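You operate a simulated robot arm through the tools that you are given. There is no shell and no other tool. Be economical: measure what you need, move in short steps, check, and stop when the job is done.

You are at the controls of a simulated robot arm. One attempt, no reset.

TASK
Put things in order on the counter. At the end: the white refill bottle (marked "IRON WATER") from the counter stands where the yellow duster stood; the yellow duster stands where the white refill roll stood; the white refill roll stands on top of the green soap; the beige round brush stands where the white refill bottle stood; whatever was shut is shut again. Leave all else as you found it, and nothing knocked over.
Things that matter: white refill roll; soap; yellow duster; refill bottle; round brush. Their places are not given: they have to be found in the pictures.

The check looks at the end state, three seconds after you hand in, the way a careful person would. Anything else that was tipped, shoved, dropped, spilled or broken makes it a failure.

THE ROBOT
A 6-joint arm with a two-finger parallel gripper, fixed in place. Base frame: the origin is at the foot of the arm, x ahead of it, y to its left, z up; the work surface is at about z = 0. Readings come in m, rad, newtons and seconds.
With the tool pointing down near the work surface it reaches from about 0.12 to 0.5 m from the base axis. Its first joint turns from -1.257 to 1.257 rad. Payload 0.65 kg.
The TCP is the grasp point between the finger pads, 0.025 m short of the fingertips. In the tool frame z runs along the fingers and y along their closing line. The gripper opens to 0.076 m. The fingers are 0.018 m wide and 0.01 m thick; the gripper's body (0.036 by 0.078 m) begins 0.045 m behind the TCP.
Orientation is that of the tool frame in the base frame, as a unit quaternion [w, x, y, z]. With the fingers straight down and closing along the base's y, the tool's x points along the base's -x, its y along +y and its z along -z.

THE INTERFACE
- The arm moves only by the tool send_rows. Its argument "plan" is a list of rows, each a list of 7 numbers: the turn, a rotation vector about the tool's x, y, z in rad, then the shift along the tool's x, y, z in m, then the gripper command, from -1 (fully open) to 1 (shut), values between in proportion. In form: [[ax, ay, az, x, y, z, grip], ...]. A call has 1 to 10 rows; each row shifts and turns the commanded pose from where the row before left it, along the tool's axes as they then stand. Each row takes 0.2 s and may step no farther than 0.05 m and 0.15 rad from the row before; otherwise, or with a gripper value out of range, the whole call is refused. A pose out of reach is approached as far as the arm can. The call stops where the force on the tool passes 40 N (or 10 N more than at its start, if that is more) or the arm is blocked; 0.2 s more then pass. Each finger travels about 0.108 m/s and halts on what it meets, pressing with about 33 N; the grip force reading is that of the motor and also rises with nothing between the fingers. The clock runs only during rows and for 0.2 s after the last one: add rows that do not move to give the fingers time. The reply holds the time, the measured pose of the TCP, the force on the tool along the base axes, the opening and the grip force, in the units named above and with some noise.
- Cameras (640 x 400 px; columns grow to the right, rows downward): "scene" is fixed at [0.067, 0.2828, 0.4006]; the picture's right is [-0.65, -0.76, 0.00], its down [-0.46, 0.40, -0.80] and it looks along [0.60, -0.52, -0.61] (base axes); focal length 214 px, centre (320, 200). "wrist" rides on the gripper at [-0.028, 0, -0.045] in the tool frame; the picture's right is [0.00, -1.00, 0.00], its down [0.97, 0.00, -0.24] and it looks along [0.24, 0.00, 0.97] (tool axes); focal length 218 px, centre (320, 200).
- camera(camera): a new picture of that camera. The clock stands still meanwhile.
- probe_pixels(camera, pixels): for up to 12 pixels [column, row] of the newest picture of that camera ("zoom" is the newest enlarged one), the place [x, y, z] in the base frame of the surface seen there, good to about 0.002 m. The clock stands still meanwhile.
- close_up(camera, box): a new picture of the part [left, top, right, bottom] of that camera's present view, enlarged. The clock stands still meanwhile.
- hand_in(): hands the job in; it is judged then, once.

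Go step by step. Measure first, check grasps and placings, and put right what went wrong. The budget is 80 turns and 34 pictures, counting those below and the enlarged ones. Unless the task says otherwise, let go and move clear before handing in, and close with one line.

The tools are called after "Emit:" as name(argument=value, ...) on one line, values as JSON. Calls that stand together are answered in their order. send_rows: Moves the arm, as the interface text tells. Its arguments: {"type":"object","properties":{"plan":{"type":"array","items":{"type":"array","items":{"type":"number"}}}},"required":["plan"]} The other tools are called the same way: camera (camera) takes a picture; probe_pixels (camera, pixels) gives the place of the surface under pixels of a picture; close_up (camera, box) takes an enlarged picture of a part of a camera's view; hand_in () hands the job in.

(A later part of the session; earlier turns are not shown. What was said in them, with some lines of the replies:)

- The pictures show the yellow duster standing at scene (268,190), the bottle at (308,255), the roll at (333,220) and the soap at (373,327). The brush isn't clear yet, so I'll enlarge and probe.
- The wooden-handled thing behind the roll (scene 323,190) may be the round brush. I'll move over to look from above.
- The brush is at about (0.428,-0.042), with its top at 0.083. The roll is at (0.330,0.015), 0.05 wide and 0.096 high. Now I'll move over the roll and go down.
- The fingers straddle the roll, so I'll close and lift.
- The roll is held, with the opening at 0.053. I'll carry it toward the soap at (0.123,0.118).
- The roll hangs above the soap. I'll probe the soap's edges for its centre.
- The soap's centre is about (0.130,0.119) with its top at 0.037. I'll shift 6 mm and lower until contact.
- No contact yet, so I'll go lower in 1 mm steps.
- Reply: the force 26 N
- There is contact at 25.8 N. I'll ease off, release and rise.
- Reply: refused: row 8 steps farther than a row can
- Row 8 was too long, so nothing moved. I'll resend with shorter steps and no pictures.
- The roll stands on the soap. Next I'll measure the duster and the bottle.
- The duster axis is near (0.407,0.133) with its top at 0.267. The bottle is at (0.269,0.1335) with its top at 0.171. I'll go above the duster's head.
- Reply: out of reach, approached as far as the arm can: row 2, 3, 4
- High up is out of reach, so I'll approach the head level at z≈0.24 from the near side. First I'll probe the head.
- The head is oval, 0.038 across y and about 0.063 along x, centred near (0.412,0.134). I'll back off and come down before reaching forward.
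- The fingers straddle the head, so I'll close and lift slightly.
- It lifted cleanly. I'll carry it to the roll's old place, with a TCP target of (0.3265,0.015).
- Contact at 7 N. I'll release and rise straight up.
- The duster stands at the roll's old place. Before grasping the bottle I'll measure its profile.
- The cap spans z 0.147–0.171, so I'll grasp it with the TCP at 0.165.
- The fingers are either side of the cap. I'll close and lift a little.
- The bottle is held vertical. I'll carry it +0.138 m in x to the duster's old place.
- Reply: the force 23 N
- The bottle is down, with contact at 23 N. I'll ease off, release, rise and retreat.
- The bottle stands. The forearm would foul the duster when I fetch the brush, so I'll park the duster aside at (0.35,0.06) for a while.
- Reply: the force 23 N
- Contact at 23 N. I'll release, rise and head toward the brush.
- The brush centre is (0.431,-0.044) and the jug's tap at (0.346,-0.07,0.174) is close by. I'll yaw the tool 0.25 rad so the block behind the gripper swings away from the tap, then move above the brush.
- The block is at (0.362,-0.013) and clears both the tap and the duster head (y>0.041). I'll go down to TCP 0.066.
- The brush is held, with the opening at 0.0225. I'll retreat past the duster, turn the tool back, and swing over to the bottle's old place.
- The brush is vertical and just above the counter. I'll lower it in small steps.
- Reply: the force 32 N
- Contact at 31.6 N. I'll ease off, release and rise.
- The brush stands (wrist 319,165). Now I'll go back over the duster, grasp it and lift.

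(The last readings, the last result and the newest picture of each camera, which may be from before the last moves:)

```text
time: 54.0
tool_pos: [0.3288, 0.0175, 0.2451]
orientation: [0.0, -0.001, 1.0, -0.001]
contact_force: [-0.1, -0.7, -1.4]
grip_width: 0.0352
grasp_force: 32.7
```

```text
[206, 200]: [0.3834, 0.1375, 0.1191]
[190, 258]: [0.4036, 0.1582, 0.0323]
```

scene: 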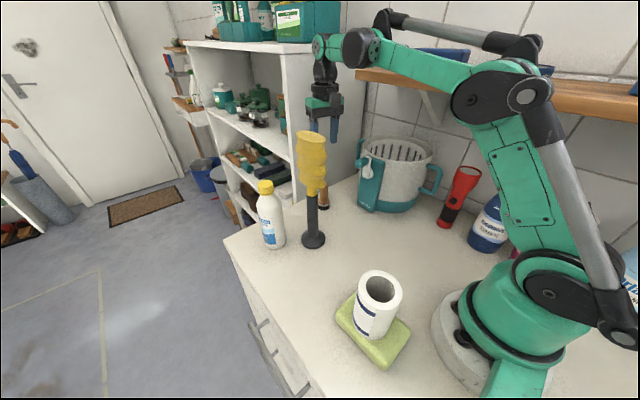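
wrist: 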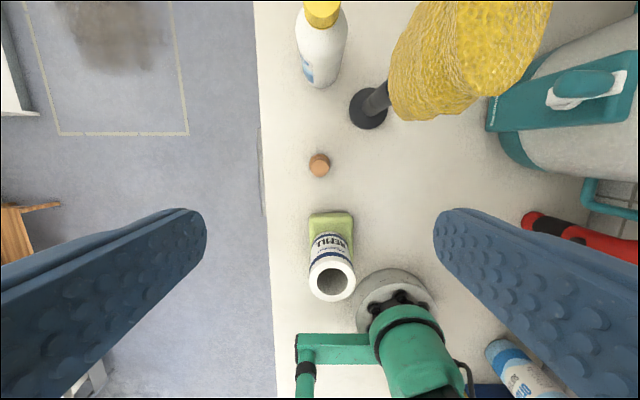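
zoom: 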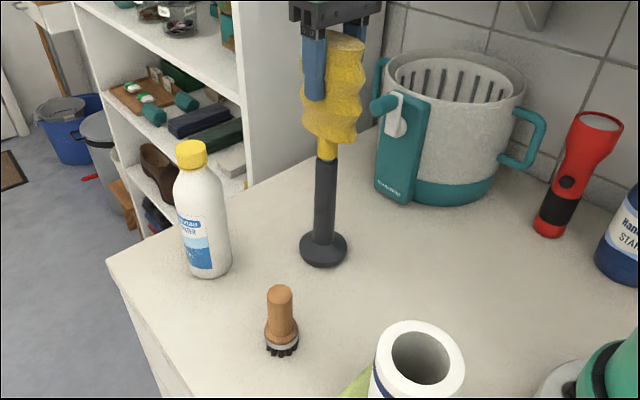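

Emit:
probe_pixels(camera="zoom", pixels=[[325, 200], [324, 225], [324, 256], [281, 295], [281, 320]])

Emit:
send_rows(plan=[[0, 0, 0, 0, 0, 0.003, 1], [0, 0, 0, 0, 0, 0, 1]])

```text
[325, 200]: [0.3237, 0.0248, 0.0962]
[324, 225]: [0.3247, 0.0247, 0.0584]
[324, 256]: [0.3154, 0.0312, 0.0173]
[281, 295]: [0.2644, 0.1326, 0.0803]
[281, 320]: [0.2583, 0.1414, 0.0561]
```

```text
time: 54.6
tool_pos: [0.3295, 0.0158, 0.242]
orientation: [0.0, -0.001, 1.0, 0.0]
contact_force: [-0.2, 0.5, -0.3]
grip_width: 0.0352
grasp_force: 33.1
```

Emit:
send_rows(plan=[[0, 0, 0, 0.002, -0.001, 0.001, 1], [0, 0, 0, 0, 0, 0.001, 1], [0, 0, 0, 0, 0, 0, 1]])

```text
time: 55.4
tool_pos: [0.3256, 0.0148, 0.2406]
orientation: [0.0, 0.001, 1.0, 0.0]
contact_force: [0.2, 0.1, -1.3]
grip_width: 0.0354
grasp_force: 32.5
```

Emit:
send_rows(plan=[[0, 0, 0, 0, 0, 0.001, 1], [0, 0, 0, 0, 0, 0, 1]])

```text
time: 56.0
tool_pos: [0.3251, 0.0163, 0.2377]
orientation: [0.001, 0.0, 1.0, 0.0]
contact_force: [1.1, -0.9, 11.7]
grip_width: 0.0353
grasp_force: 32.9
```

Contact at 11.7 N. I'll release, rise clear and back away.

Emit:
send_rows(plan=[[0, 0, 0, 0, 0, 0, 0.2], [0, 0, 0, 0, 0, 0, -1], [0, 0, 0, 0, 0, 0, -1], [0, 0, 0, 0, 0, -0.02, -1], [0, 0, 0, 0, 0, -0.04, -1], [0, 0, 0, 0, 0, -0.025, -1], [0, 0, 0, 0.04, 0, 0, -1], [0, 0, 0, 0.04, 0, 0, -1], [0, 0, 0, 0, 0, 0, -1]])

Emit:
camera(camera="scene")

```text
time: 58.0
tool_pos: [0.2444, 0.016, 0.3243]
orientation: [0.0, -0.001, 1.0, 0.0]
contact_force: [0.2, 0.2, 0.6]
grip_width: 0.076
grasp_force: 0.1
```

```text
2 pictures are left
```

scene: 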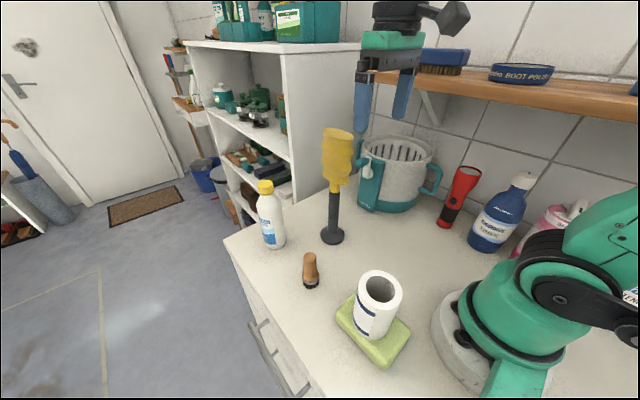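

The last picture shows everything in place: bottle (270,215), duster (335,190), brush (311,270) and roll on the soap (375,310). All of it is upright, the gripper is clear, and nothing was opened, so I'm handing in.

Emit:
hand_in()

```text
The job is handed in.
```

The job is handed in: the bottle stands where the duster was, the duster where the roll was, the roll on the soap, and the brush where the bottle was, each within a few millimetres by my measurements.
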